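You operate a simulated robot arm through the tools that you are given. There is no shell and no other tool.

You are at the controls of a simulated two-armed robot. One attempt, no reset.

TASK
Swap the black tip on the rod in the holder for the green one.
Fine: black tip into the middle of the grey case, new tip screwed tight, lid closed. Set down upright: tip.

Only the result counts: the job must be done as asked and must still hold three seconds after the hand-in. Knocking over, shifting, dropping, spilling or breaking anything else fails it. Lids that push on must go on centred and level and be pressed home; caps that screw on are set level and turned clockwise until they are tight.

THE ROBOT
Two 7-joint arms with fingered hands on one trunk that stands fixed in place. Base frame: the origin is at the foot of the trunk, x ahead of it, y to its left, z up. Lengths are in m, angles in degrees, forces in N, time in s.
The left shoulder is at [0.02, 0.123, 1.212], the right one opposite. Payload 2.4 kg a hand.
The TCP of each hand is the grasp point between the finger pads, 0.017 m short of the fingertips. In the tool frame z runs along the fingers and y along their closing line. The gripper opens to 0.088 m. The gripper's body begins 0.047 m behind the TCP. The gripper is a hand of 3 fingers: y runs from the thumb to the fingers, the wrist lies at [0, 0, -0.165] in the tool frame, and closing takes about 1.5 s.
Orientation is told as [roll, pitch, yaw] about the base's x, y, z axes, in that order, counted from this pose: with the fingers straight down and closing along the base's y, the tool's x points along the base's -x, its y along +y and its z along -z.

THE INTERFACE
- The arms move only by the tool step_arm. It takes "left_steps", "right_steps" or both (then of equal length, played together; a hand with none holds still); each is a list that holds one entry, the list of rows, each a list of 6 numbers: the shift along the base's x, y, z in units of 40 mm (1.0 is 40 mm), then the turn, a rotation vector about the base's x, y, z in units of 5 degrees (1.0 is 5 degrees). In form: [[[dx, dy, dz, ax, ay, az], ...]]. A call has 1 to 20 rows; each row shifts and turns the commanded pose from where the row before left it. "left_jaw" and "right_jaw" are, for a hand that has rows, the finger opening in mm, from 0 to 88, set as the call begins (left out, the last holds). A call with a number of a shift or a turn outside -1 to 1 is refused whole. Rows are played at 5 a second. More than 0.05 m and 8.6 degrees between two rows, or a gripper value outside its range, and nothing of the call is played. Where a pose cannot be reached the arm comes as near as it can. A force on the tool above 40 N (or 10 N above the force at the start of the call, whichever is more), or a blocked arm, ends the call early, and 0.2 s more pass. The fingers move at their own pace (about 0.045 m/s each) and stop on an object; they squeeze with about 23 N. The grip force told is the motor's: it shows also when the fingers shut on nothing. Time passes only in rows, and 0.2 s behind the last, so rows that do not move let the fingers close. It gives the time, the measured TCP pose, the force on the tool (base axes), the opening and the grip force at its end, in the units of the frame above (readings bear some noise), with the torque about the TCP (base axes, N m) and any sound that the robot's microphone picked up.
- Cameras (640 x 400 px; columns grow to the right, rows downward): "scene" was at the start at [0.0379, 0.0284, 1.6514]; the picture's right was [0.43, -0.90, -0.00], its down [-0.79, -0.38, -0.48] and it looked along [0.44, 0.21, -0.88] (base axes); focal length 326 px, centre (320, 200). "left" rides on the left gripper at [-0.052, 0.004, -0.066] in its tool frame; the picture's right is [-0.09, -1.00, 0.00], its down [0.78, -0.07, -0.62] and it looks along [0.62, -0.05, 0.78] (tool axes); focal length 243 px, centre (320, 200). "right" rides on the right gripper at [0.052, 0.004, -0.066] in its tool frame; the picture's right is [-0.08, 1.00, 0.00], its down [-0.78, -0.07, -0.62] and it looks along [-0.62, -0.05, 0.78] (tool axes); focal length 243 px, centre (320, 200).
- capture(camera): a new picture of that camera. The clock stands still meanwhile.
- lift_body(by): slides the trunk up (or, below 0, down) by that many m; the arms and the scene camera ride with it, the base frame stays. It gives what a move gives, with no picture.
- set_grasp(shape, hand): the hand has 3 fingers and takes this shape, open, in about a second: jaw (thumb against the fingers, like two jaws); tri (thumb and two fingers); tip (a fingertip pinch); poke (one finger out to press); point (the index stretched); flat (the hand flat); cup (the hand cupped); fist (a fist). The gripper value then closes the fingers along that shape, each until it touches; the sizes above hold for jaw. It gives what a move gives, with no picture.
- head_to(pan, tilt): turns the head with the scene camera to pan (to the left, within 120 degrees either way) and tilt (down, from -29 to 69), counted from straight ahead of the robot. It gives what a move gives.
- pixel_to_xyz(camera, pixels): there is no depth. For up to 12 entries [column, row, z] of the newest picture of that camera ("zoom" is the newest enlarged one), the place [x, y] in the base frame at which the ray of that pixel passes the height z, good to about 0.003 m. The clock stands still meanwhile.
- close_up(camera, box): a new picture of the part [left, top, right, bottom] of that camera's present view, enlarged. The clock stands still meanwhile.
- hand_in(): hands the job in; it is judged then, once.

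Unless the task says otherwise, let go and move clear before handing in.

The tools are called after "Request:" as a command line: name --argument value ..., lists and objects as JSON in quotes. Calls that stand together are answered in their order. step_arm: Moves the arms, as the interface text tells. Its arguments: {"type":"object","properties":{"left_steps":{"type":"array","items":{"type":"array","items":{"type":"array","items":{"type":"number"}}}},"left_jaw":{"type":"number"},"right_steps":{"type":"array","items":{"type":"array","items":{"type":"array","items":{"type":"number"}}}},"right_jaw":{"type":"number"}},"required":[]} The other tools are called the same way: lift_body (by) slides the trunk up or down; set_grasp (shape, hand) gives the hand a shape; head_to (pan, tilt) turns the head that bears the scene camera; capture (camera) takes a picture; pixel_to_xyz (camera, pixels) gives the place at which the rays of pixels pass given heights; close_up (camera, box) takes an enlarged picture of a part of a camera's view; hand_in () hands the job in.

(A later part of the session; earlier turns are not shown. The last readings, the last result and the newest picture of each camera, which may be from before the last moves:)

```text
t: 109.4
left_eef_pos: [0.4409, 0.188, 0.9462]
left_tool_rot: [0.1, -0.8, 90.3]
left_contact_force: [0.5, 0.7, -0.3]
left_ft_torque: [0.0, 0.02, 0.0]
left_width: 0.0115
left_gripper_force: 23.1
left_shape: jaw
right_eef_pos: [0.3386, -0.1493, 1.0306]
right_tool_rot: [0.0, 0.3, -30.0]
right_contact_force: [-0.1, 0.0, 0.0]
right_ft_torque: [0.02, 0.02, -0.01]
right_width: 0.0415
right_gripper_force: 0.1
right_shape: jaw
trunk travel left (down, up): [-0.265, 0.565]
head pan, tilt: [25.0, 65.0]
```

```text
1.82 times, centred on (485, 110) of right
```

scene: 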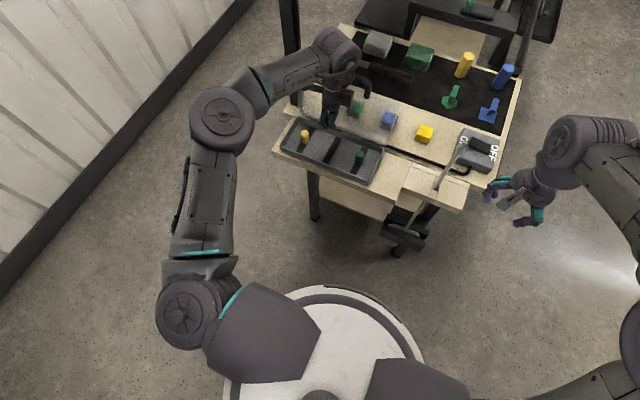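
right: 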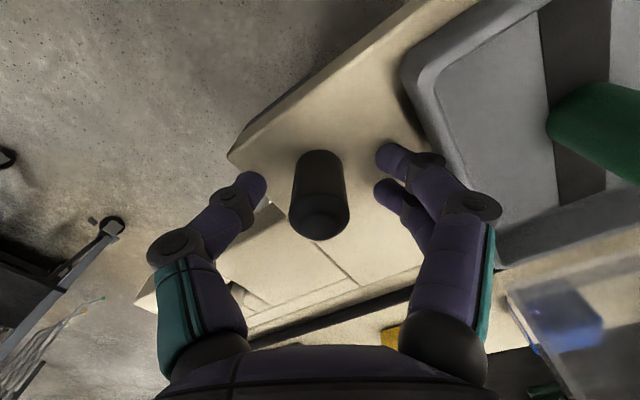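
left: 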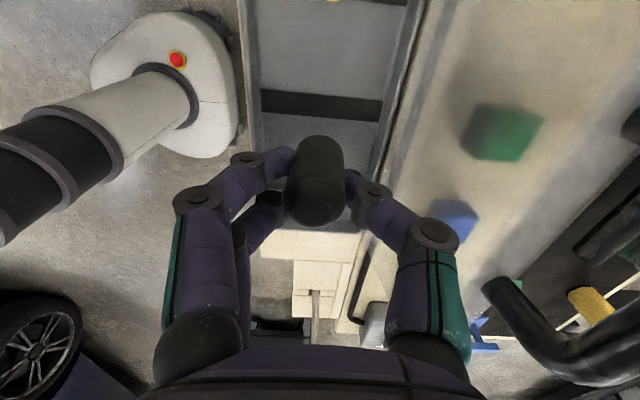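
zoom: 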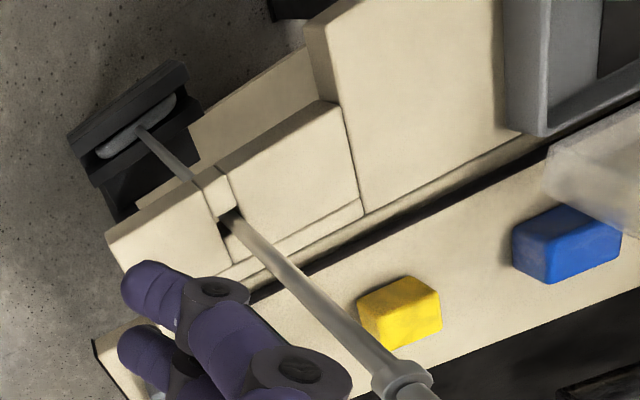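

Left TCP is over (0.441,0.188); the middle strip is seen below at (320,105). Checking that strip's position, then descending partway while watching for contact with the lid's handle.

Request:
pixel_to_xyz --camera "left" --pixels '[[262, 103, 0.818], [381, 109, 0.818], [320, 106, 0.818], [250, 60, 0.845], [400, 60, 0.845]]'

Request:
step_arm --left_steps '[[[-0.05, -0.02, -0.3, 0, 0, 0], [0, 0, -0.35, 0, 0, 0], [0, 0, -0.35, 0, 0, 0], [0, 0, -0.35, 0, 0, 0]]]'

Request:
capture --camera "left"

Request:
close_up --camera "scene" --box '[270, 60, 400, 190]'

```text
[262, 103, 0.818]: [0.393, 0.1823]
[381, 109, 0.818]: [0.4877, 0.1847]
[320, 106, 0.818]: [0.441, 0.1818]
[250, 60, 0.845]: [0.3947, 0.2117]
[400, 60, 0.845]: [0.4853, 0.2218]
```

```text
t: 110.4
left_eef_pos: [0.4384, 0.1876, 0.8924]
left_tool_rot: [0.1, -0.8, 90.4]
left_contact_force: [0.2, -0.6, -0.5]
left_ft_torque: [0.01, 0.04, -0.01]
left_width: 0.0114
left_gripper_force: 23.2
left_shape: jaw
right_eef_pos: [0.3397, -0.1504, 1.0292]
right_tool_rot: [-0.1, 0.3, -30.1]
right_contact_force: [-0.3, 0.3, 0.7]
right_ft_torque: [-0.01, 0.01, -0.01]
right_width: 0.0416
right_gripper_force: 0.0
right_shape: jaw
trunk travel left (down, up): [-0.265, 0.565]
head pan, tilt: [25.0, 65.0]
```

```text
taken
```

left: 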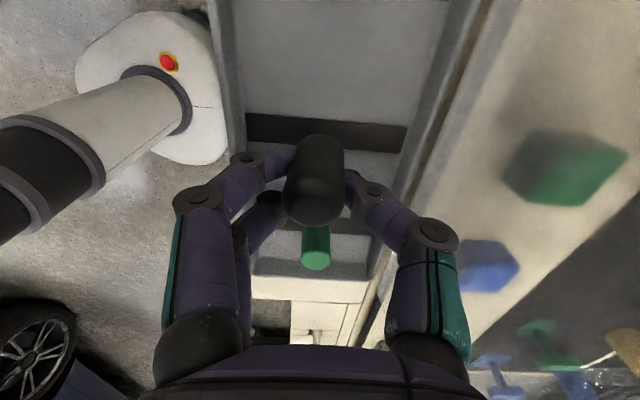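

```text
3.08 times, centred on (335, 125) of scene
```

zoom: 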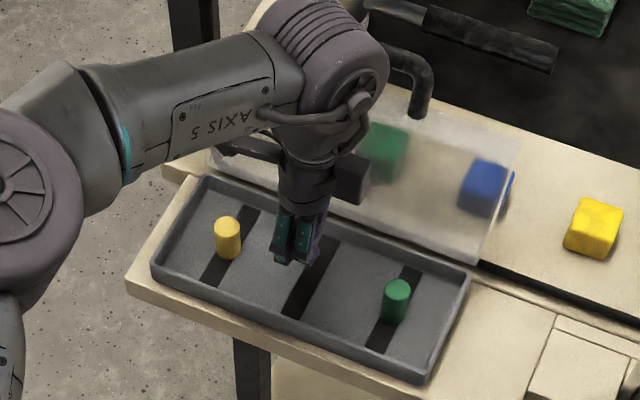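

The tip is right above the middle strip with no contact. Descending in small steps.

Request:
step_arm --left_steps '[[[0, -0.05, -0.25, 0, 0, 0], [0, 0, -0.25, 0, 0, 0], [0, 0, -0.1, 0, 0, 0]]]'

Request:
step_arm --left_steps '[[[0, 0, -0.06, 0, 0, 0]]]'

Request:
step_arm --left_steps '[[[0, 0, -0.06, 0, 0, 0]]]'

Request:
step_arm --left_steps '[[[0, 0, -0.05, 0, 0, 0]]]'

```text
t: 111.2
left_eef_pos: [0.4381, 0.1852, 0.8691]
left_tool_rot: [0.0, -0.8, 90.4]
left_contact_force: [0.0, 0.5, -0.1]
left_ft_torque: [0.02, 0.02, -0.01]
left_width: 0.0111
left_gripper_force: 22.8
left_shape: jaw
right_eef_pos: [0.3395, -0.1498, 1.0293]
right_tool_rot: [0.1, 0.2, -30.1]
right_contact_force: [0.4, -0.7, 0.7]
right_ft_torque: [0.0, -0.02, 0.0]
right_width: 0.0415
right_gripper_force: 0.0
right_shape: jaw
trunk travel left (down, up): [-0.265, 0.565]
head pan, tilt: [25.0, 65.0]
```

```text
t: 111.6
left_eef_pos: [0.4385, 0.1859, 0.8673]
left_tool_rot: [-0.1, -0.8, 90.3]
left_contact_force: [-1.0, 0.7, -1.1]
left_ft_torque: [0.02, 0.0, 0.04]
left_width: 0.0112
left_gripper_force: 23.0
left_shape: jaw
right_eef_pos: [0.3399, -0.1499, 1.0281]
right_tool_rot: [0.0, 0.3, -30.1]
right_contact_force: [-0.4, 0.9, -0.2]
right_ft_torque: [0.02, 0.02, 0.0]
right_width: 0.0414
right_gripper_force: 0.1
right_shape: jaw
trunk travel left (down, up): [-0.265, 0.565]
head pan, tilt: [25.0, 65.0]
```

```text
t: 112.0
left_eef_pos: [0.4373, 0.1865, 0.8635]
left_tool_rot: [0.0, -0.8, 90.3]
left_contact_force: [0.0, -0.2, 0.8]
left_ft_torque: [0.04, -0.01, 0.01]
left_width: 0.0112
left_gripper_force: 22.3
left_shape: jaw
right_eef_pos: [0.3382, -0.1501, 1.0302]
right_tool_rot: [0.0, 0.2, -30.1]
right_contact_force: [-0.7, -0.3, -0.5]
right_ft_torque: [0.0, -0.01, 0.01]
right_width: 0.0416
right_gripper_force: 0.1
right_shape: jaw
trunk travel left (down, up): [-0.265, 0.565]
head pan, tilt: [25.0, 65.0]
```

```text
t: 112.4
left_eef_pos: [0.4382, 0.1843, 0.8624]
left_tool_rot: [0.0, -0.7, 90.3]
left_contact_force: [-0.3, -0.2, 0.1]
left_ft_torque: [0.0, 0.0, -0.04]
left_width: 0.0111
left_gripper_force: 22.7
left_shape: jaw
right_eef_pos: [0.3381, -0.1494, 1.0293]
right_tool_rot: [0.0, 0.3, -30.2]
right_contact_force: [-0.4, -0.1, -0.6]
right_ft_torque: [-0.01, -0.01, -0.03]
right_width: 0.0415
right_gripper_force: 0.0
right_shape: jaw
trunk travel left (down, up): [-0.265, 0.565]
head pan, tilt: [25.0, 65.0]
```

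Request:
step_arm --left_steps '[[[0, 0, -0.05, 0, 0, 0]]]'

Request:
step_arm --left_steps '[[[0, 0, -0.05, 0, 0, 0]]]'

Request:
step_arm --left_steps '[[[0, 0, -0.05, 0, 0, 0]]]'

Request:
capture --camera "left"

Request:
close_up --camera "scene" --box '[330, 130, 378, 170]'

```text
t: 112.8
left_eef_pos: [0.4375, 0.1852, 0.8609]
left_tool_rot: [0.0, -0.8, 90.2]
left_contact_force: [-0.4, -0.2, 1.0]
left_ft_torque: [0.0, 0.01, -0.04]
left_width: 0.0111
left_gripper_force: 23.6
left_shape: jaw
right_eef_pos: [0.3398, -0.149, 1.0285]
right_tool_rot: [0.0, 0.3, -30.1]
right_contact_force: [0.7, -0.3, 0.3]
right_ft_torque: [0.01, 0.0, 0.01]
right_width: 0.0415
right_gripper_force: 0.1
right_shape: jaw
trunk travel left (down, up): [-0.265, 0.565]
head pan, tilt: [25.0, 65.0]
```

```text
t: 113.2
left_eef_pos: [0.4383, 0.1847, 0.8583]
left_tool_rot: [0.0, -0.8, 90.3]
left_contact_force: [-0.6, 0.1, -0.2]
left_ft_torque: [-0.02, -0.02, 0.02]
left_width: 0.0113
left_gripper_force: 23.6
left_shape: jaw
right_eef_pos: [0.3391, -0.1494, 1.0296]
right_tool_rot: [0.1, 0.2, -30.1]
right_contact_force: [0.1, 0.3, 0.4]
right_ft_torque: [-0.01, -0.01, 0.01]
right_width: 0.0417
right_gripper_force: 0.1
right_shape: jaw
trunk travel left (down, up): [-0.265, 0.565]
head pan, tilt: [25.0, 65.0]
```

```text
t: 113.6
left_eef_pos: [0.4374, 0.1846, 0.8558]
left_tool_rot: [0.0, -0.7, 90.2]
left_contact_force: [0.3, 0.4, 0.0]
left_ft_torque: [0.02, 0.01, 0.0]
left_width: 0.0112
left_gripper_force: 22.4
left_shape: jaw
right_eef_pos: [0.3391, -0.1505, 1.0304]
right_tool_rot: [0.0, 0.2, -30.2]
right_contact_force: [0.1, 0.6, -0.6]
right_ft_torque: [0.0, 0.03, 0.0]
right_width: 0.0412
right_gripper_force: 0.1
right_shape: jaw
trunk travel left (down, up): [-0.265, 0.565]
head pan, tilt: [25.0, 65.0]
```

```text
taken
```

left: 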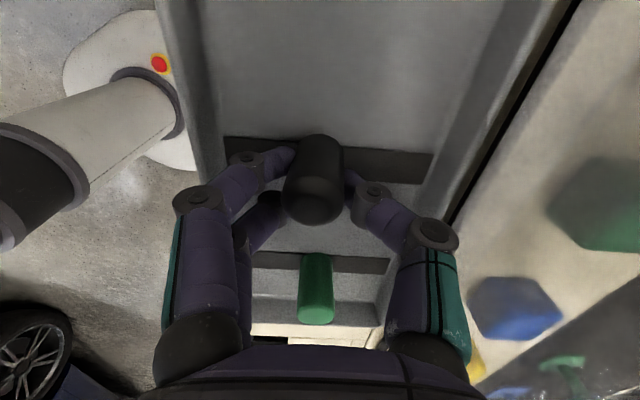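

```text
10.00 times, centred on (354, 150) of scene
```

zoom: 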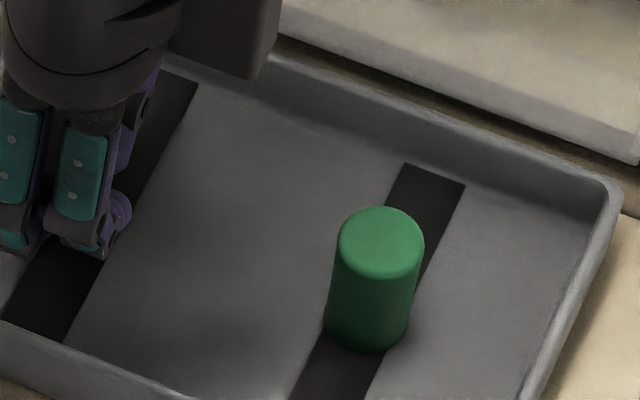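

Request:
step_arm --left_steps '[[[0, 0, -0.05, 0, 0, 0]]]'

Request:
step_arm --left_steps '[[[0, 0, -0.05, 0, 0, 0]]]'

Request:
step_arm --left_steps '[[[0, 0, -0.04, 0, 0, 0]]]'

```text
t: 114.0
left_eef_pos: [0.4384, 0.1851, 0.8534]
left_tool_rot: [0.1, -0.9, 90.3]
left_contact_force: [0.4, -0.2, -0.4]
left_ft_torque: [0.01, 0.02, 0.02]
left_width: 0.011
left_gripper_force: 22.8
left_shape: jaw
right_eef_pos: [0.3384, -0.1503, 1.0294]
right_tool_rot: [-0.1, 0.4, -30.1]
right_contact_force: [-0.5, 0.6, 0.2]
right_ft_torque: [0.02, -0.03, 0.01]
right_width: 0.0413
right_gripper_force: 0.1
right_shape: jaw
trunk travel left (down, up): [-0.265, 0.565]
head pan, tilt: [25.0, 65.0]
```

```text
t: 114.4
left_eef_pos: [0.4378, 0.1846, 0.8521]
left_tool_rot: [0.1, -0.8, 90.3]
left_contact_force: [0.0, 0.2, 0.5]
left_ft_torque: [0.03, -0.03, 0.03]
left_width: 0.0109
left_gripper_force: 22.6
left_shape: jaw
right_eef_pos: [0.3385, -0.1503, 1.0283]
right_tool_rot: [-0.1, 0.3, -30.1]
right_contact_force: [0.3, 0.2, 0.3]
right_ft_torque: [-0.01, -0.01, 0.01]
right_width: 0.0414
right_gripper_force: 0.1
right_shape: jaw
trunk travel left (down, up): [-0.265, 0.565]
head pan, tilt: [25.0, 65.0]
```

```text
t: 114.8
left_eef_pos: [0.4364, 0.1858, 0.8514]
left_tool_rot: [0.1, -0.9, 90.3]
left_contact_force: [0.0, -0.3, -0.2]
left_ft_torque: [0.0, 0.0, 0.02]
left_width: 0.0112
left_gripper_force: 23.3
left_shape: jaw
right_eef_pos: [0.3386, -0.15, 1.0295]
right_tool_rot: [0.0, 0.3, -30.0]
right_contact_force: [0.3, 0.2, -0.2]
right_ft_torque: [-0.02, 0.0, -0.01]
right_width: 0.0417
right_gripper_force: 0.0
right_shape: jaw
trunk travel left (down, up): [-0.265, 0.565]
head pan, tilt: [25.0, 65.0]
```

Request:
step_arm --left_steps '[[[0, 0, -0.04, 0, 0, 0]]]'

Request:
step_arm --left_steps '[[[0, 0, -0.04, 0, 0, 0]]]'

Request:
capture --camera "left"

```text
t: 115.2
left_eef_pos: [0.4388, 0.1851, 0.8504]
left_tool_rot: [0.0, -0.8, 90.3]
left_contact_force: [0.2, -0.1, 6.0]
left_ft_torque: [0.02, 0.08, -0.01]
left_width: 0.0112
left_gripper_force: 23.0
left_shape: jaw
right_eef_pos: [0.3379, -0.1491, 1.0289]
right_tool_rot: [0.1, 0.3, -30.0]
right_contact_force: [0.7, -1.0, 0.6]
right_ft_torque: [0.0, 0.0, 0.01]
right_width: 0.0416
right_gripper_force: 0.1
right_shape: jaw
trunk travel left (down, up): [-0.265, 0.565]
head pan, tilt: [25.0, 65.0]
```

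```text
t: 115.6
left_eef_pos: [0.4376, 0.1853, 0.8484]
left_tool_rot: [-0.2, -0.8, 90.3]
left_contact_force: [2.4, 0.7, 11.5]
left_ft_torque: [-0.01, 0.05, -0.01]
left_width: 0.0118
left_gripper_force: 22.8
left_shape: jaw
right_eef_pos: [0.3392, -0.1487, 1.0286]
right_tool_rot: [0.2, 0.2, -30.1]
right_contact_force: [0.4, 0.0, -0.4]
right_ft_torque: [0.0, 0.04, -0.02]
right_width: 0.0416
right_gripper_force: 0.1
right_shape: jaw
trunk travel left (down, up): [-0.265, 0.565]
head pan, tilt: [25.0, 65.0]
```

```text
taken
```

left: 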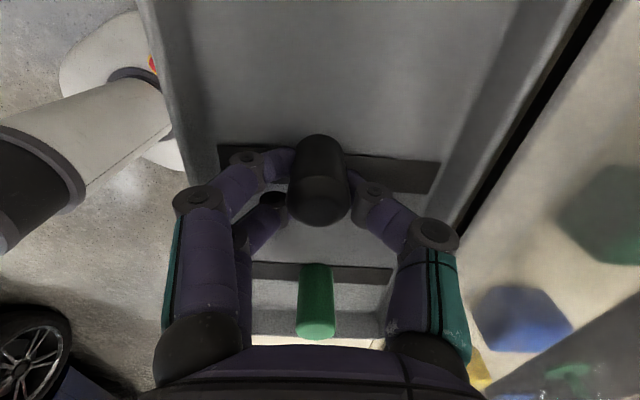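

Contact at 11.5 N and the tip straightened upright on the strip. Opening the fingers and rising slightly to check.

Request:
step_arm --left_steps '[[[0, 0, 0.02, 0, 0, 0], [0, 0, 0, 0, 0, 0], [0, 0, 0, 0, 0, 0], [0, 0, 0, 0, 0, 0], [0, 0, 0, 0, 0, 0]]]' --left_jaw 50

Request:
capture --camera "left"

Request:
step_arm --left_steps '[[[0, 0, 0.5, 0, 0, 0], [0, 0, 0.7, 0, 0, 0], [0, 0, 0.7, 0, 0, 0], [0, 0, 0.6, 0, 0, 0]]]'

Request:
capture --camera "left"

Request:
close_up --camera "scene" --box '[270, 80, 400, 190]'

```text
t: 116.8
left_eef_pos: [0.4377, 0.1855, 0.8482]
left_tool_rot: [0.1, -0.9, 90.2]
left_contact_force: [0.6, -0.3, -0.1]
left_ft_torque: [0.01, 0.01, 0.03]
left_width: 0.0491
left_gripper_force: 0.1
left_shape: jaw
right_eef_pos: [0.3389, -0.1494, 1.0296]
right_tool_rot: [0.0, 0.3, -30.1]
right_contact_force: [0.4, -0.3, -0.2]
right_ft_torque: [-0.05, 0.0, -0.01]
right_width: 0.0414
right_gripper_force: 0.0
right_shape: jaw
trunk travel left (down, up): [-0.265, 0.565]
head pan, tilt: [25.0, 65.0]
```

```text
taken
```

left: 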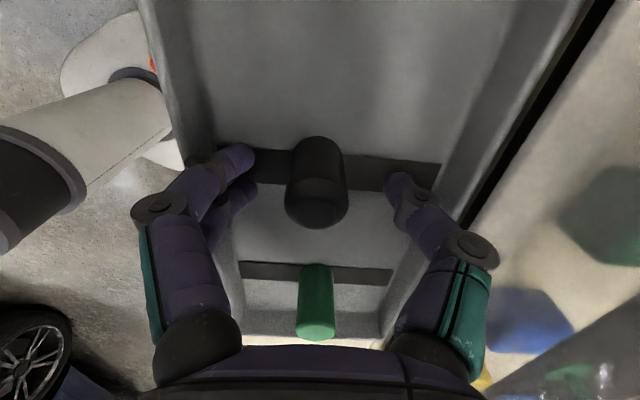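

```text
t: 117.8
left_eef_pos: [0.4383, 0.1852, 0.9478]
left_tool_rot: [0.0, -0.8, 90.3]
left_contact_force: [0.3, -0.5, 0.6]
left_ft_torque: [0.01, -0.01, 0.0]
left_width: 0.0496
left_gripper_force: 0.1
left_shape: jaw
right_eef_pos: [0.3389, -0.1504, 1.0286]
right_tool_rot: [0.2, 0.3, -30.0]
right_contact_force: [0.0, -0.3, 1.3]
right_ft_torque: [0.03, -0.01, 0.04]
right_width: 0.0414
right_gripper_force: 0.0
right_shape: jaw
trunk travel left (down, up): [-0.265, 0.565]
head pan, tilt: [25.0, 65.0]
```

```text
taken
```

left: 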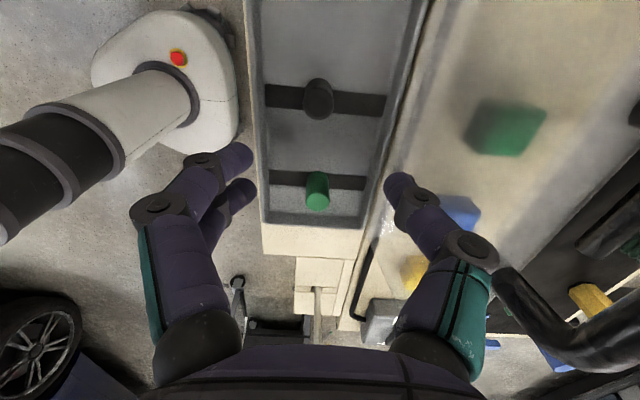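

```text
3.64 times, centred on (335, 135) of scene
```

zoom: 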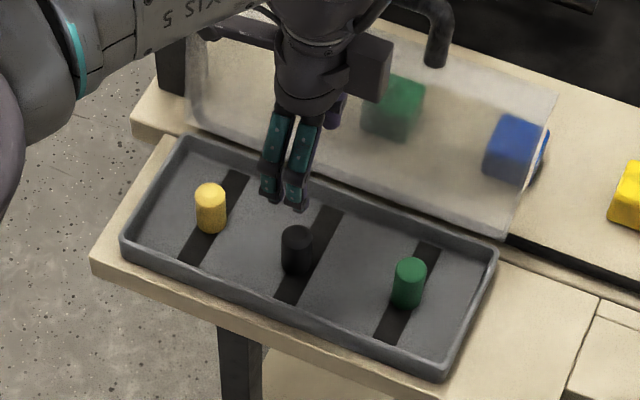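

The black tip stands upright on the middle strip. Now move the left hand over the green tip.

Request:
step_arm --left_steps '[[[0.04, -0.85, 0, 0, 0, 0], [0.04, -0.9, 0, 0, 0, 0]]]'

Request:
close_up --camera "left" --box '[272, 70, 368, 150]'

```text
t: 118.4
left_eef_pos: [0.442, 0.1155, 0.9492]
left_tool_rot: [0.1, -0.8, 90.3]
left_contact_force: [-0.9, 0.1, 0.2]
left_ft_torque: [-0.04, 0.0, 0.01]
left_width: 0.0495
left_gripper_force: 0.1
left_shape: jaw
right_eef_pos: [0.3409, -0.15, 1.029]
right_tool_rot: [0.1, 0.3, -30.1]
right_contact_force: [0.7, 0.0, 0.9]
right_ft_torque: [0.0, 0.02, 0.02]
right_width: 0.0413
right_gripper_force: 0.1
right_shape: jaw
trunk travel left (down, up): [-0.265, 0.565]
head pan, tilt: [25.0, 65.0]
```

```text
5.00 times, centred on (320, 110) of left
```

zoom: 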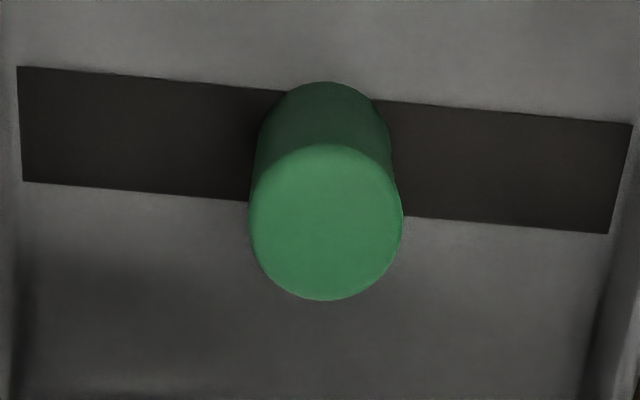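

Top face centre at (321,114): aligned within ~1 mm, top z≈0.861. Descending to 0.851 and gripping the green tip.

Request:
step_arm --left_steps '[[[0.03, 0, -0.6, 0, 0, 0], [0, 0, -0.6, 0, 0, 0], [0, 0, -0.6, 0, 0, 0], [0, 0, -0.6, 0, 0, 0]]]'

Request:
capture --camera "left"

Request:
step_arm --left_steps '[[[0, 0, 0, 0, 0, 0], [0, 0, 0, 0, 0, 0], [0, 0, 0, 0, 0, 0], [0, 0, 0, 0, 0, 0], [0, 0, 0, 0, 0, 0], [0, 0, 0, 0, 0, 0], [0, 0, 0, 0, 0, 0]]]' --left_jaw 0

Request:
capture --camera "left"

```text
t: 119.4
left_eef_pos: [0.4424, 0.1153, 0.8528]
left_tool_rot: [0.0, -0.8, 90.3]
left_contact_force: [0.4, -0.8, 0.0]
left_ft_torque: [-0.01, 0.0, 0.0]
left_width: 0.0496
left_gripper_force: 0.0
left_shape: jaw
right_eef_pos: [0.3388, -0.1497, 1.0284]
right_tool_rot: [0.0, 0.3, -30.1]
right_contact_force: [0.8, -0.2, -0.2]
right_ft_torque: [-0.05, -0.01, 0.02]
right_width: 0.0415
right_gripper_force: 0.0
right_shape: jaw
trunk travel left (down, up): [-0.265, 0.565]
head pan, tilt: [25.0, 65.0]
```

```text
taken
```

left: 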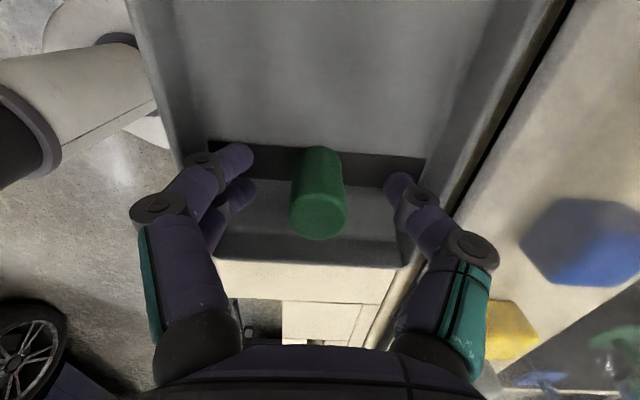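

```text
t: 121.0
left_eef_pos: [0.4427, 0.1164, 0.8509]
left_tool_rot: [0.0, -0.8, 90.4]
left_contact_force: [-0.8, 0.2, -0.2]
left_ft_torque: [0.0, 0.01, 0.01]
left_width: 0.0145
left_gripper_force: 23.2
left_shape: jaw
right_eef_pos: [0.3402, -0.1489, 1.0274]
right_tool_rot: [-0.1, 0.3, -30.1]
right_contact_force: [1.0, 0.0, 0.1]
right_ft_torque: [-0.01, 0.0, -0.04]
right_width: 0.0415
right_gripper_force: 0.1
right_shape: jaw
trunk travel left (down, up): [-0.265, 0.565]
head pan, tilt: [25.0, 65.0]
```

```text
taken
```

left: 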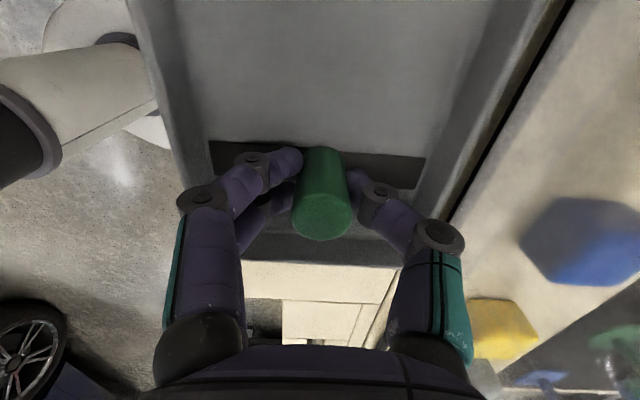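

Green tip gripped (14.5 mm, 23 N). Lifting and moving it to the relay spot.

Request:
step_arm --left_steps '[[[0, 0, 0.3, 0, 0, 0], [0, 0, 0.6, 0, 0, 0], [0, 0, 0.8, 0, 0, 0], [0, 0, 0.8, 0, 0, 0], [-0.2, -0.5, 0, 0, 0, 0], [-0.2, -0.6, 0, 0, 0, 0], [-0.2, -0.6, 0, 0, 0, 0], [-0.17, -0.5, 0, 0, 0, 0], [0, 0, -0.5, 0, 0, 0], [0, 0, -0.7, 0, 0, 0], [0, 0, -0.7, 0, 0, 0]]]'

Request:
capture --camera "left"

Request:
close_up --camera "scene" --box '[300, 90, 460, 220]'

```text
t: 123.4
left_eef_pos: [0.4112, 0.0262, 0.8763]
left_tool_rot: [0.0, -0.8, 90.3]
left_contact_force: [0.6, -0.5, 0.1]
left_ft_torque: [0.03, 0.0, 0.01]
left_width: 0.0144
left_gripper_force: 22.4
left_shape: jaw
right_eef_pos: [0.3391, -0.15, 1.0293]
right_tool_rot: [0.0, 0.4, -30.1]
right_contact_force: [0.1, 0.7, 0.5]
right_ft_torque: [0.0, 0.01, -0.02]
right_width: 0.0414
right_gripper_force: 0.1
right_shape: jaw
trunk travel left (down, up): [-0.265, 0.565]
head pan, tilt: [25.0, 65.0]
```

```text
taken
```

left: 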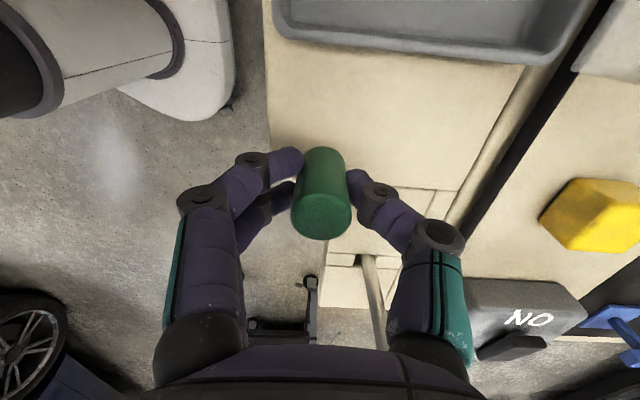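

```text
3.08 times, centred on (380, 155) of scene
```

zoom: 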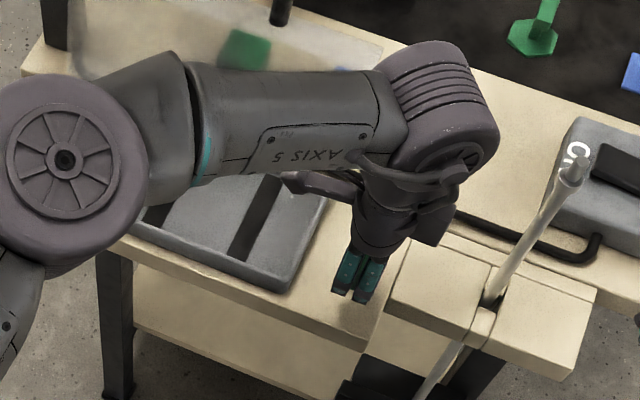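

Request:
step_arm --left_steps '[[[0, 0.03, -0.25, 0, 0, 0], [0, 0.03, -0.2, 0, 0, 0], [0, 0, -0.1, 0, 0, 0]]]'

Request:
step_arm --left_steps '[[[0, 0, -0.05, 0, 0, 0]]]'

Request:
step_arm --left_steps '[[[0, 0, -0.05, 0, 0, 0]]]'

Request:
step_arm --left_steps '[[[0, 0, -0.04, 0, 0, 0]]]'

```text
t: 124.2
left_eef_pos: [0.4116, 0.0297, 0.8547]
left_tool_rot: [0.0, -0.8, 90.3]
left_contact_force: [0.1, -0.3, -0.6]
left_ft_torque: [0.0, 0.01, 0.01]
left_width: 0.0143
left_gripper_force: 22.8
left_shape: jaw
right_eef_pos: [0.3397, -0.1496, 1.0281]
right_tool_rot: [0.0, 0.3, -30.1]
right_contact_force: [-0.1, -0.4, 0.4]
right_ft_torque: [-0.01, -0.03, -0.01]
right_width: 0.0413
right_gripper_force: 0.0
right_shape: jaw
trunk travel left (down, up): [-0.265, 0.565]
head pan, tilt: [25.0, 65.0]
```

```text
t: 124.6
left_eef_pos: [0.4112, 0.0296, 0.8524]
left_tool_rot: [0.0, -0.8, 90.3]
left_contact_force: [0.8, 0.2, 0.2]
left_ft_torque: [-0.01, 0.04, -0.01]
left_width: 0.0144
left_gripper_force: 22.7
left_shape: jaw
right_eef_pos: [0.3387, -0.1486, 1.0293]
right_tool_rot: [0.0, 0.4, -30.1]
right_contact_force: [0.7, 1.0, -0.5]
right_ft_torque: [0.02, -0.01, 0.0]
right_width: 0.0416
right_gripper_force: 0.0
right_shape: jaw
trunk travel left (down, up): [-0.265, 0.565]
head pan, tilt: [25.0, 65.0]
```

```text
t: 125.0
left_eef_pos: [0.4119, 0.0302, 0.8508]
left_tool_rot: [0.0, -0.8, 90.3]
left_contact_force: [-0.1, -0.2, 0.0]
left_ft_torque: [0.0, -0.01, 0.03]
left_width: 0.0143
left_gripper_force: 23.2
left_shape: jaw
right_eef_pos: [0.3391, -0.1507, 1.0292]
right_tool_rot: [0.0, 0.3, -30.1]
right_contact_force: [0.9, -0.4, -0.2]
right_ft_torque: [0.04, -0.03, 0.01]
right_width: 0.0416
right_gripper_force: 0.1
right_shape: jaw
trunk travel left (down, up): [-0.265, 0.565]
head pan, tilt: [25.0, 65.0]
```

```text
t: 125.4
left_eef_pos: [0.4119, 0.0297, 0.8488]
left_tool_rot: [-0.1, -0.8, 90.3]
left_contact_force: [0.5, 0.3, 0.3]
left_ft_torque: [0.0, -0.01, 0.0]
left_width: 0.0147
left_gripper_force: 22.7
left_shape: jaw
right_eef_pos: [0.3385, -0.1509, 1.0288]
right_tool_rot: [0.0, 0.3, -30.2]
right_contact_force: [0.5, 1.1, -0.7]
right_ft_torque: [0.01, -0.03, 0.0]
right_width: 0.0414
right_gripper_force: 0.2
right_shape: jaw
trunk travel left (down, up): [-0.265, 0.565]
head pan, tilt: [25.0, 65.0]
```

Request:
step_arm --left_steps '[[[0, 0, -0.04, 0, 0, 0]]]'

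Request:
step_arm --left_steps '[[[0, 0, -0.035, 0, 0, 0]]]'

```text
t: 125.8
left_eef_pos: [0.4121, 0.0292, 0.8463]
left_tool_rot: [-0.1, -0.7, 90.3]
left_contact_force: [0.6, 0.6, 2.4]
left_ft_torque: [0.02, 0.01, 0.03]
left_width: 0.0144
left_gripper_force: 23.6
left_shape: jaw
right_eef_pos: [0.3389, -0.15, 1.0289]
right_tool_rot: [0.1, 0.3, -30.1]
right_contact_force: [-0.1, 0.1, 0.5]
right_ft_torque: [0.0, 0.01, 0.03]
right_width: 0.0414
right_gripper_force: 0.1
right_shape: jaw
trunk travel left (down, up): [-0.265, 0.565]
head pan, tilt: [25.0, 65.0]
```

```text
t: 126.2
left_eef_pos: [0.412, 0.0295, 0.8479]
left_tool_rot: [-0.1, -0.7, 90.3]
left_contact_force: [0.4, 0.1, 8.6]
left_ft_torque: [0.04, 0.05, -0.01]
left_width: 0.0146
left_gripper_force: 23.1
left_shape: jaw
right_eef_pos: [0.3395, -0.15, 1.0276]
right_tool_rot: [0.1, 0.4, -30.0]
right_contact_force: [0.3, 0.7, -0.2]
right_ft_torque: [-0.01, 0.01, 0.0]
right_width: 0.0415
right_gripper_force: 0.0
right_shape: jaw
trunk travel left (down, up): [-0.265, 0.565]
head pan, tilt: [25.0, 65.0]
```

Contact at 8.6 N: the green tip stands on the plank. Opening, rising and retracting the left hand to its side.

Request:
step_arm --left_steps '[[[0, 0, 0.02, 0, 0, 0], [0, 0, 0, 0, 0, 0], [0, 0, 0, 0, 0, 0], [0, 0, 0, 0, 0, 0], [0, 0, 0, 0, 0, 0]]]' --left_jaw 50

Request:
step_arm --left_steps '[[[0, 0, 0.4, 0, 0, 0], [0, 0, 0.7, 0, 0, 0], [0, 0, 0.8, 0, 0, 0], [0, 0, 0.8, 0, 0, 0], [-0.6, 0, 0.3, 0, 0, 0], [-0.7, 0, 0, 0, 0, 0], [-0.7, 0, 0, 0, 0, 0], [0, 0.9, 0, 0, 0, 0], [0, 0.9, 0, 0, 0, 0], [0, 0.9, 0, 0, 0, 0], [0, 0.9, 0, 0, 0, 0], [0, 0.9, 0, 0, 0, 0], [0, 0.9, 0, 0, 0, 0]]]'

Request:
capture --camera "scene"

Request:
close_up --camera "scene" --box '[280, 90, 480, 240]'

```text
t: 127.4
left_eef_pos: [0.4121, 0.0299, 0.8463]
left_tool_rot: [-0.1, -0.8, 90.3]
left_contact_force: [0.2, -0.3, -0.1]
left_ft_torque: [0.01, -0.01, -0.01]
left_width: 0.0497
left_gripper_force: 0.1
left_shape: jaw
right_eef_pos: [0.3387, -0.1495, 1.0284]
right_tool_rot: [0.1, 0.3, -30.1]
right_contact_force: [0.5, -0.3, 0.1]
right_ft_torque: [-0.01, -0.02, -0.01]
right_width: 0.0415
right_gripper_force: 0.1
right_shape: jaw
trunk travel left (down, up): [-0.265, 0.565]
head pan, tilt: [25.0, 65.0]
```

```text
t: 130.2
left_eef_pos: [0.3292, 0.2449, 0.9666]
left_tool_rot: [0.0, -0.9, 90.2]
left_contact_force: [-0.3, 1.0, 0.8]
left_ft_torque: [0.01, 0.01, -0.02]
left_width: 0.0497
left_gripper_force: 0.0
left_shape: jaw
right_eef_pos: [0.3392, -0.1502, 1.0291]
right_tool_rot: [0.0, 0.3, -30.0]
right_contact_force: [0.2, 0.4, 0.1]
right_ft_torque: [0.0, -0.01, 0.01]
right_width: 0.0415
right_gripper_force: 0.0
right_shape: jaw
trunk travel left (down, up): [-0.265, 0.565]
head pan, tilt: [25.0, 65.0]
```

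```text
taken
```

scene: 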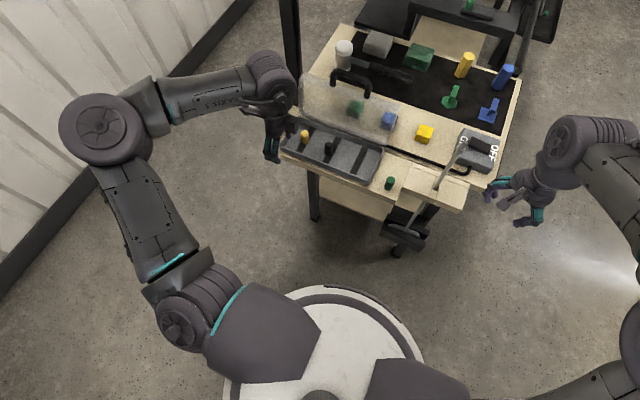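

```text
2.67 times, centred on (380, 165) of scene
```

zoom: 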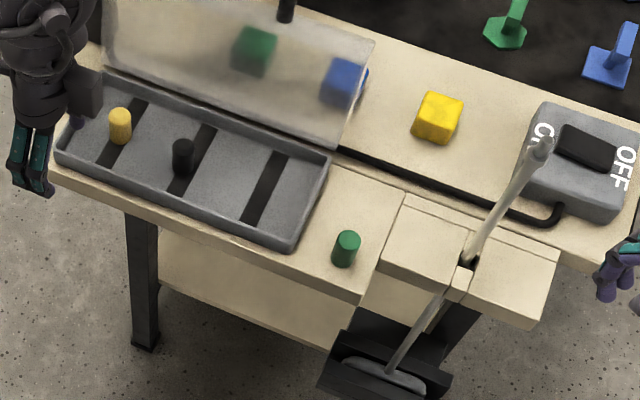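

Green tip stands upright at the relay spot. Right hand goes back over it.

Request:
step_arm --right_steps '[[[0, 0.8, 0, 0, 0, 0], [0, 0.8, 0, 0, 0, 0], [0, 0.8, 0, 0, 0, 0], [0, 0.8, 0, 0, 0, 0], [0, 0.8, 0, 0, 0, 0], [0.4, 0.5, -0.2, 0, 0, 0], [0.5, 0, -0.5, 0, 0, 0], [0.5, 0, -0.7, 0, 0, 0], [0.4, 0, -0.7, 0, 0, 0]]]' --right_jaw 50

Request:
capture --camera "right"

Request:
close_up --camera "right" --box '[272, 70, 368, 150]'

```text
t: 132.2
left_eef_pos: [0.3306, 0.2458, 0.9658]
left_tool_rot: [0.0, -0.8, 90.3]
left_contact_force: [-0.7, -0.8, 0.1]
left_ft_torque: [0.0, 0.01, 0.02]
left_width: 0.0498
left_gripper_force: 0.1
left_shape: jaw
right_eef_pos: [0.4136, 0.0296, 0.9441]
right_tool_rot: [0.1, 0.2, -30.1]
right_contact_force: [0.1, -0.5, -0.3]
right_ft_torque: [0.0, -0.01, 0.02]
right_width: 0.0498
right_gripper_force: 0.1
right_shape: jaw
trunk travel left (down, up): [-0.265, 0.565]
head pan, tilt: [25.0, 65.0]
```

```text
taken
```

right: 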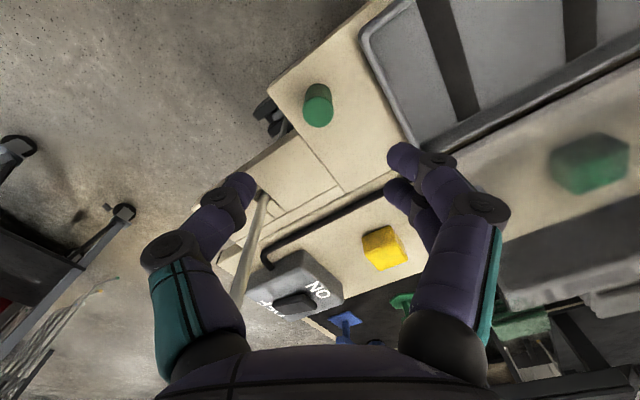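

```text
5.00 times, centred on (320, 110) of right
```

zoom: 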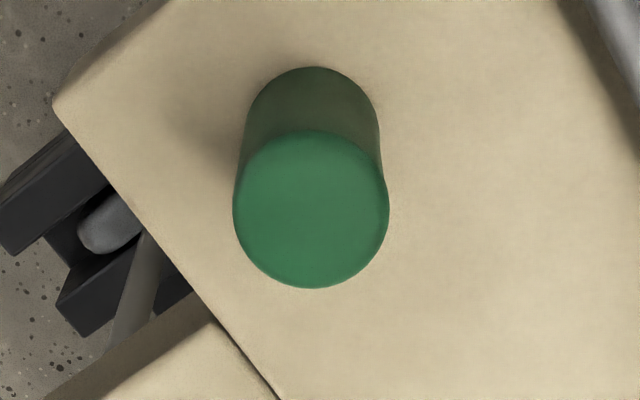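

Aligned within ~1–2 mm (top centre (318,112)). Descending and gripping.

Request:
step_arm --right_steps '[[[0, 0, -0.6, 0, 0, 0], [0, 0, -0.6, 0, 0, 0], [0, 0, -0.6, 0, 0, 0], [0, 0, -0.6, 0, 0, 0]]]'

Request:
step_arm --right_steps '[[[0, 0, 0, 0, 0, 0], [0, 0, 0, 0, 0, 0], [0, 0, 0, 0, 0, 0], [0, 0, 0, 0, 0, 0], [0, 0, 0, 0, 0, 0], [0, 0, 0, 0, 0, 0], [0, 0, 0, 0, 0, 0]]]' --right_jaw 0

Request:
capture --camera "right"

```text
t: 133.2
left_eef_pos: [0.3304, 0.2452, 0.9656]
left_tool_rot: [0.0, -0.7, 90.3]
left_contact_force: [-0.2, 0.4, 0.4]
left_ft_torque: [0.01, 0.01, -0.04]
left_width: 0.0498
left_gripper_force: 0.1
left_shape: jaw
right_eef_pos: [0.4124, 0.0302, 0.8484]
right_tool_rot: [0.2, 0.2, -30.2]
right_contact_force: [-0.7, -0.5, -0.2]
right_ft_torque: [0.0, -0.04, -0.02]
right_width: 0.0496
right_gripper_force: 0.1
right_shape: jaw
trunk travel left (down, up): [-0.265, 0.565]
head pan, tilt: [25.0, 65.0]
```

```text
t: 134.8
left_eef_pos: [0.3299, 0.2439, 0.9656]
left_tool_rot: [0.0, -0.8, 90.3]
left_contact_force: [-0.3, 0.1, 0.3]
left_ft_torque: [0.03, 0.0, -0.02]
left_width: 0.0495
left_gripper_force: 0.2
left_shape: jaw
right_eef_pos: [0.4107, 0.0291, 0.8487]
right_tool_rot: [-0.1, 0.3, -30.1]
right_contact_force: [0.4, -0.9, -1.3]
right_ft_torque: [-0.01, 0.0, 0.0]
right_width: 0.0121
right_gripper_force: 22.9
right_shape: jaw
trunk travel left (down, up): [-0.265, 0.565]
head pan, tilt: [25.0, 65.0]
```

```text
taken
```

right: 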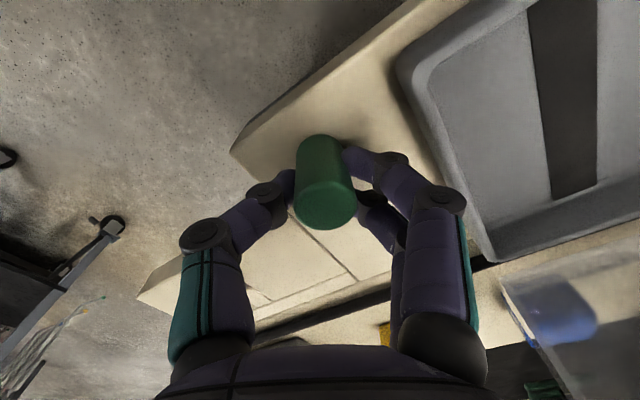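

Grip width is 12.1 mm versus 14.4 mm in the good grips, and the tip looks slightly tilted. Zooming in to decide on a regrip.

Request:
close_up --camera "right" --box '[256, 120, 384, 240]'

```text
3.33 times, centred on (320, 180) of right
```

zoom: 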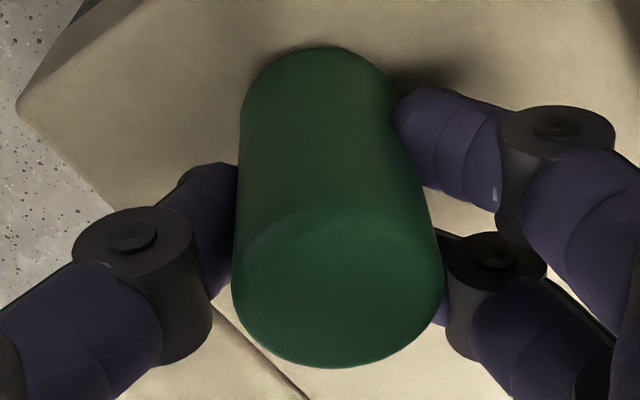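

The thumb touched first and tilted the tip ~2–3°. I'll release, shift ~1.5 mm toward the thumb side, go 3 mm lower and regrip.

Request:
step_arm --right_steps '[[[0, 0, 0, 0, 0, 0], [0, 0, 0, 0, 0, 0], [0, 0, 0, 0, 0, 0], [0, 0, 0, 0, 0, 0]]]' --right_jaw 40

Request:
close_up --camera "right" --box '[236, 120, 404, 240]'

```text
t: 135.8
left_eef_pos: [0.3302, 0.2451, 0.9663]
left_tool_rot: [0.0, -0.7, 90.3]
left_contact_force: [-0.1, -0.4, -0.1]
left_ft_torque: [0.03, -0.02, 0.0]
left_width: 0.0497
left_gripper_force: 0.0
left_shape: jaw
right_eef_pos: [0.4117, 0.0296, 0.8493]
right_tool_rot: [0.0, 0.3, -30.1]
right_contact_force: [-0.5, 0.7, -0.2]
right_ft_torque: [-0.03, 0.02, 0.0]
right_width: 0.0397
right_gripper_force: 0.0
right_shape: jaw
trunk travel left (down, up): [-0.265, 0.565]
head pan, tilt: [25.0, 65.0]
```

```text
3.33 times, centred on (320, 180) of right
```

zoom: 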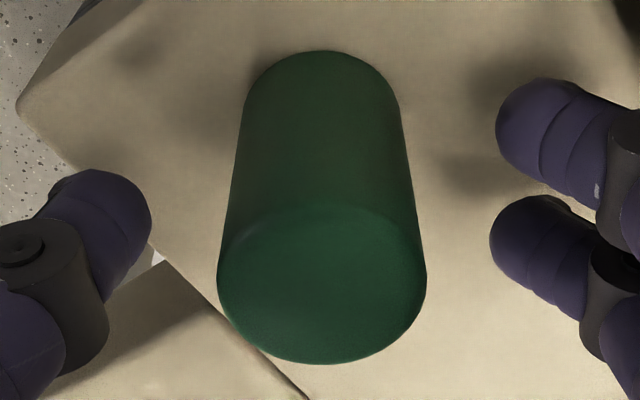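

It stands upright and centred (zoom column 322). Descending 5 mm and regripping.

Request:
step_arm --right_steps '[[[0, 0, -0.12, 0, 0, 0], [0, 0, 0, 0, 0, 0]]]'

Request:
step_arm --right_steps '[[[0, 0, 0, 0, 0, 0], [0, 0, 0, 0, 0, 0], [0, 0, 0, 0, 0, 0], [0, 0, 0, 0, 0, 0], [0, 0, 0, 0, 0, 0], [0, 0, 0, 0, 0, 0], [0, 0, 0, 0, 0, 0]]]' --right_jaw 0

Request:
close_up --camera "right" --box '[236, 120, 404, 240]'

```text
t: 136.4
left_eef_pos: [0.3312, 0.245, 0.9664]
left_tool_rot: [0.1, -0.8, 90.3]
left_contact_force: [-0.6, -0.1, -0.3]
left_ft_torque: [0.01, 0.02, -0.01]
left_width: 0.0495
left_gripper_force: 0.0
left_shape: jaw
right_eef_pos: [0.4112, 0.0303, 0.8442]
right_tool_rot: [0.0, 0.4, -30.1]
right_contact_force: [-0.6, 0.2, 0.3]
right_ft_torque: [-0.01, 0.03, -0.03]
right_width: 0.0396
right_gripper_force: 0.1
right_shape: jaw
trunk travel left (down, up): [-0.265, 0.565]
head pan, tilt: [25.0, 65.0]
```

```text
t: 138.0
left_eef_pos: [0.3311, 0.2456, 0.9658]
left_tool_rot: [0.0, -0.8, 90.3]
left_contact_force: [0.2, -0.8, -0.5]
left_ft_torque: [-0.01, 0.02, 0.01]
left_width: 0.0498
left_gripper_force: 0.0
left_shape: jaw
right_eef_pos: [0.4113, 0.0305, 0.8454]
right_tool_rot: [0.0, 0.3, -30.2]
right_contact_force: [-0.2, 0.5, -0.1]
right_ft_torque: [0.02, 0.04, 0.05]
right_width: 0.0107
right_gripper_force: 22.8
right_shape: jaw
trunk travel left (down, up): [-0.265, 0.565]
head pan, tilt: [25.0, 65.0]
```

```text
3.33 times, centred on (320, 180) of right
```

zoom: 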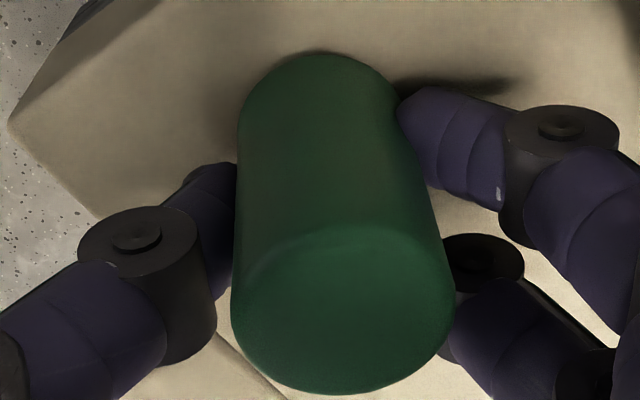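

Still tilted with width 10.7 mm — the tip sits in the groove between the two fingers. I'll release, offset ~3 mm sideways so one finger bears fully, return to z≈0.848 and regrip.

Request:
step_arm --right_steps '[[[0, 0, 0, 0, 0, 0], [0, 0, 0, 0, 0, 0], [0, 0, 0, 0, 0, 0], [-0.033, 0.019, 0.05, 0, 0, 0], [-0.033, 0.019, 0.05, 0, 0, 0]]]' --right_jaw 40

Request:
step_arm --right_steps '[[[0, 0, 0, 0, 0, 0], [0, 0, 0, 0, 0, 0], [0, 0, 0, 0, 0, 0], [0, 0, 0, 0, 0, 0], [0, 0, 0, 0, 0, 0], [0, 0, 0, 0, 0, 0], [0, 0, 0, 0, 0, 0]]]' --right_jaw 0

Request:
close_up --camera "right" --box '[236, 120, 404, 240]'

```text
t: 139.2
left_eef_pos: [0.331, 0.244, 0.9657]
left_tool_rot: [-0.1, -0.7, 90.2]
left_contact_force: [-0.4, 0.0, 0.7]
left_ft_torque: [-0.04, 0.02, 0.02]
left_width: 0.0497
left_gripper_force: 0.0
left_shape: jaw
right_eef_pos: [0.4096, 0.0315, 0.8486]
right_tool_rot: [0.1, 0.3, -30.1]
right_contact_force: [0.5, 0.4, 0.6]
right_ft_torque: [0.03, 0.0, 0.0]
right_width: 0.0395
right_gripper_force: 0.1
right_shape: jaw
trunk travel left (down, up): [-0.265, 0.565]
head pan, tilt: [25.0, 65.0]
```

```text
t: 140.8
left_eef_pos: [0.331, 0.245, 0.9654]
left_tool_rot: [0.0, -0.9, 90.3]
left_contact_force: [-0.6, 0.3, 0.4]
left_ft_torque: [-0.03, -0.02, 0.01]
left_width: 0.0494
left_gripper_force: 0.1
left_shape: jaw
right_eef_pos: [0.4096, 0.0311, 0.8482]
right_tool_rot: [-0.1, 0.3, -30.1]
right_contact_force: [-0.7, 0.3, 0.9]
right_ft_torque: [-0.01, -0.01, 0.04]
right_width: 0.0126
right_gripper_force: 22.7
right_shape: jaw
trunk travel left (down, up): [-0.265, 0.565]
head pan, tilt: [25.0, 65.0]
```

```text
3.33 times, centred on (320, 180) of right
```

zoom: 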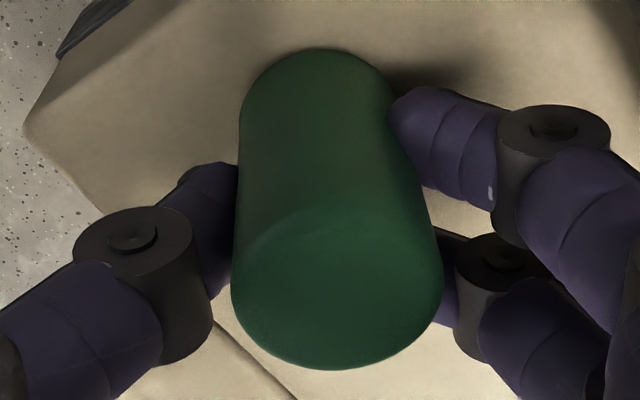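

Same tilt. Earlier, pressing down onto the surface straightened the tip in the grip; I'll try that: press gently ~2–3 mm.

Request:
step_arm --right_steps '[[[0, 0, -0.05, 0, 0, 0], [0, 0, -0.04, 0, 0, 0]]]'

Request:
close_up --camera "right" --box '[236, 120, 404, 240]'

```text
t: 141.4
left_eef_pos: [0.3294, 0.2442, 0.9678]
left_tool_rot: [0.0, -0.8, 90.3]
left_contact_force: [-0.2, 0.1, -0.1]
left_ft_torque: [0.03, -0.01, 0.02]
left_width: 0.0497
left_gripper_force: 0.1
left_shape: jaw
right_eef_pos: [0.4092, 0.0305, 0.847]
right_tool_rot: [0.2, 0.1, -30.2]
right_contact_force: [0.6, -0.7, 12.8]
right_ft_torque: [0.05, -0.03, 0.01]
right_width: 0.0127
right_gripper_force: 22.8
right_shape: jaw
trunk travel left (down, up): [-0.265, 0.565]
head pan, tilt: [25.0, 65.0]
```

```text
3.33 times, centred on (320, 180) of right
```

zoom: 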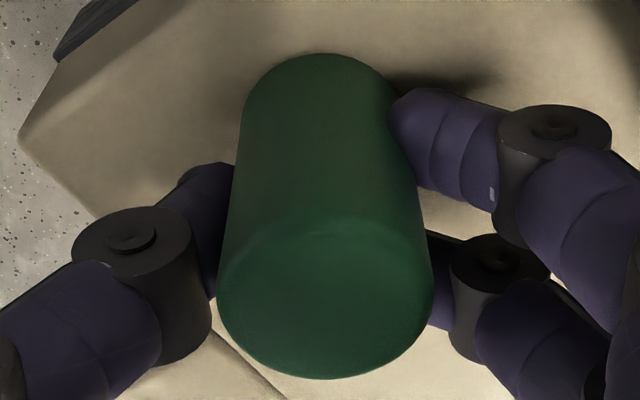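

Pressing (12.8 N) straightened it. Lifting 30 mm to see whether it stays straight.

Request:
step_arm --right_steps '[[[0, 0, 0.1, 0, 0, 0], [0, 0, 0.3, 0, 0, 0], [0, 0, 0.4, 0, 0, 0]]]'

Request:
close_up --camera "right" --box '[236, 120, 404, 240]'

```text
t: 142.2
left_eef_pos: [0.3306, 0.2444, 0.9661]
left_tool_rot: [0.0, -0.8, 90.3]
left_contact_force: [-0.2, 0.2, 0.2]
left_ft_torque: [0.0, 0.01, 0.01]
left_width: 0.0499
left_gripper_force: 0.0
left_shape: jaw
right_eef_pos: [0.4095, 0.0313, 0.8776]
right_tool_rot: [0.0, 0.4, -30.0]
right_contact_force: [-0.1, 0.3, 0.0]
right_ft_torque: [0.0, -0.01, -0.01]
right_width: 0.0123
right_gripper_force: 23.2
right_shape: jaw
trunk travel left (down, up): [-0.265, 0.565]
head pan, tilt: [25.0, 65.0]
```

```text
3.33 times, centred on (320, 180) of right
```

zoom: 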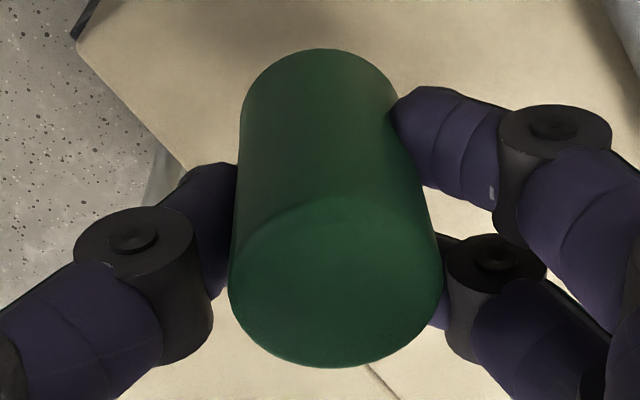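

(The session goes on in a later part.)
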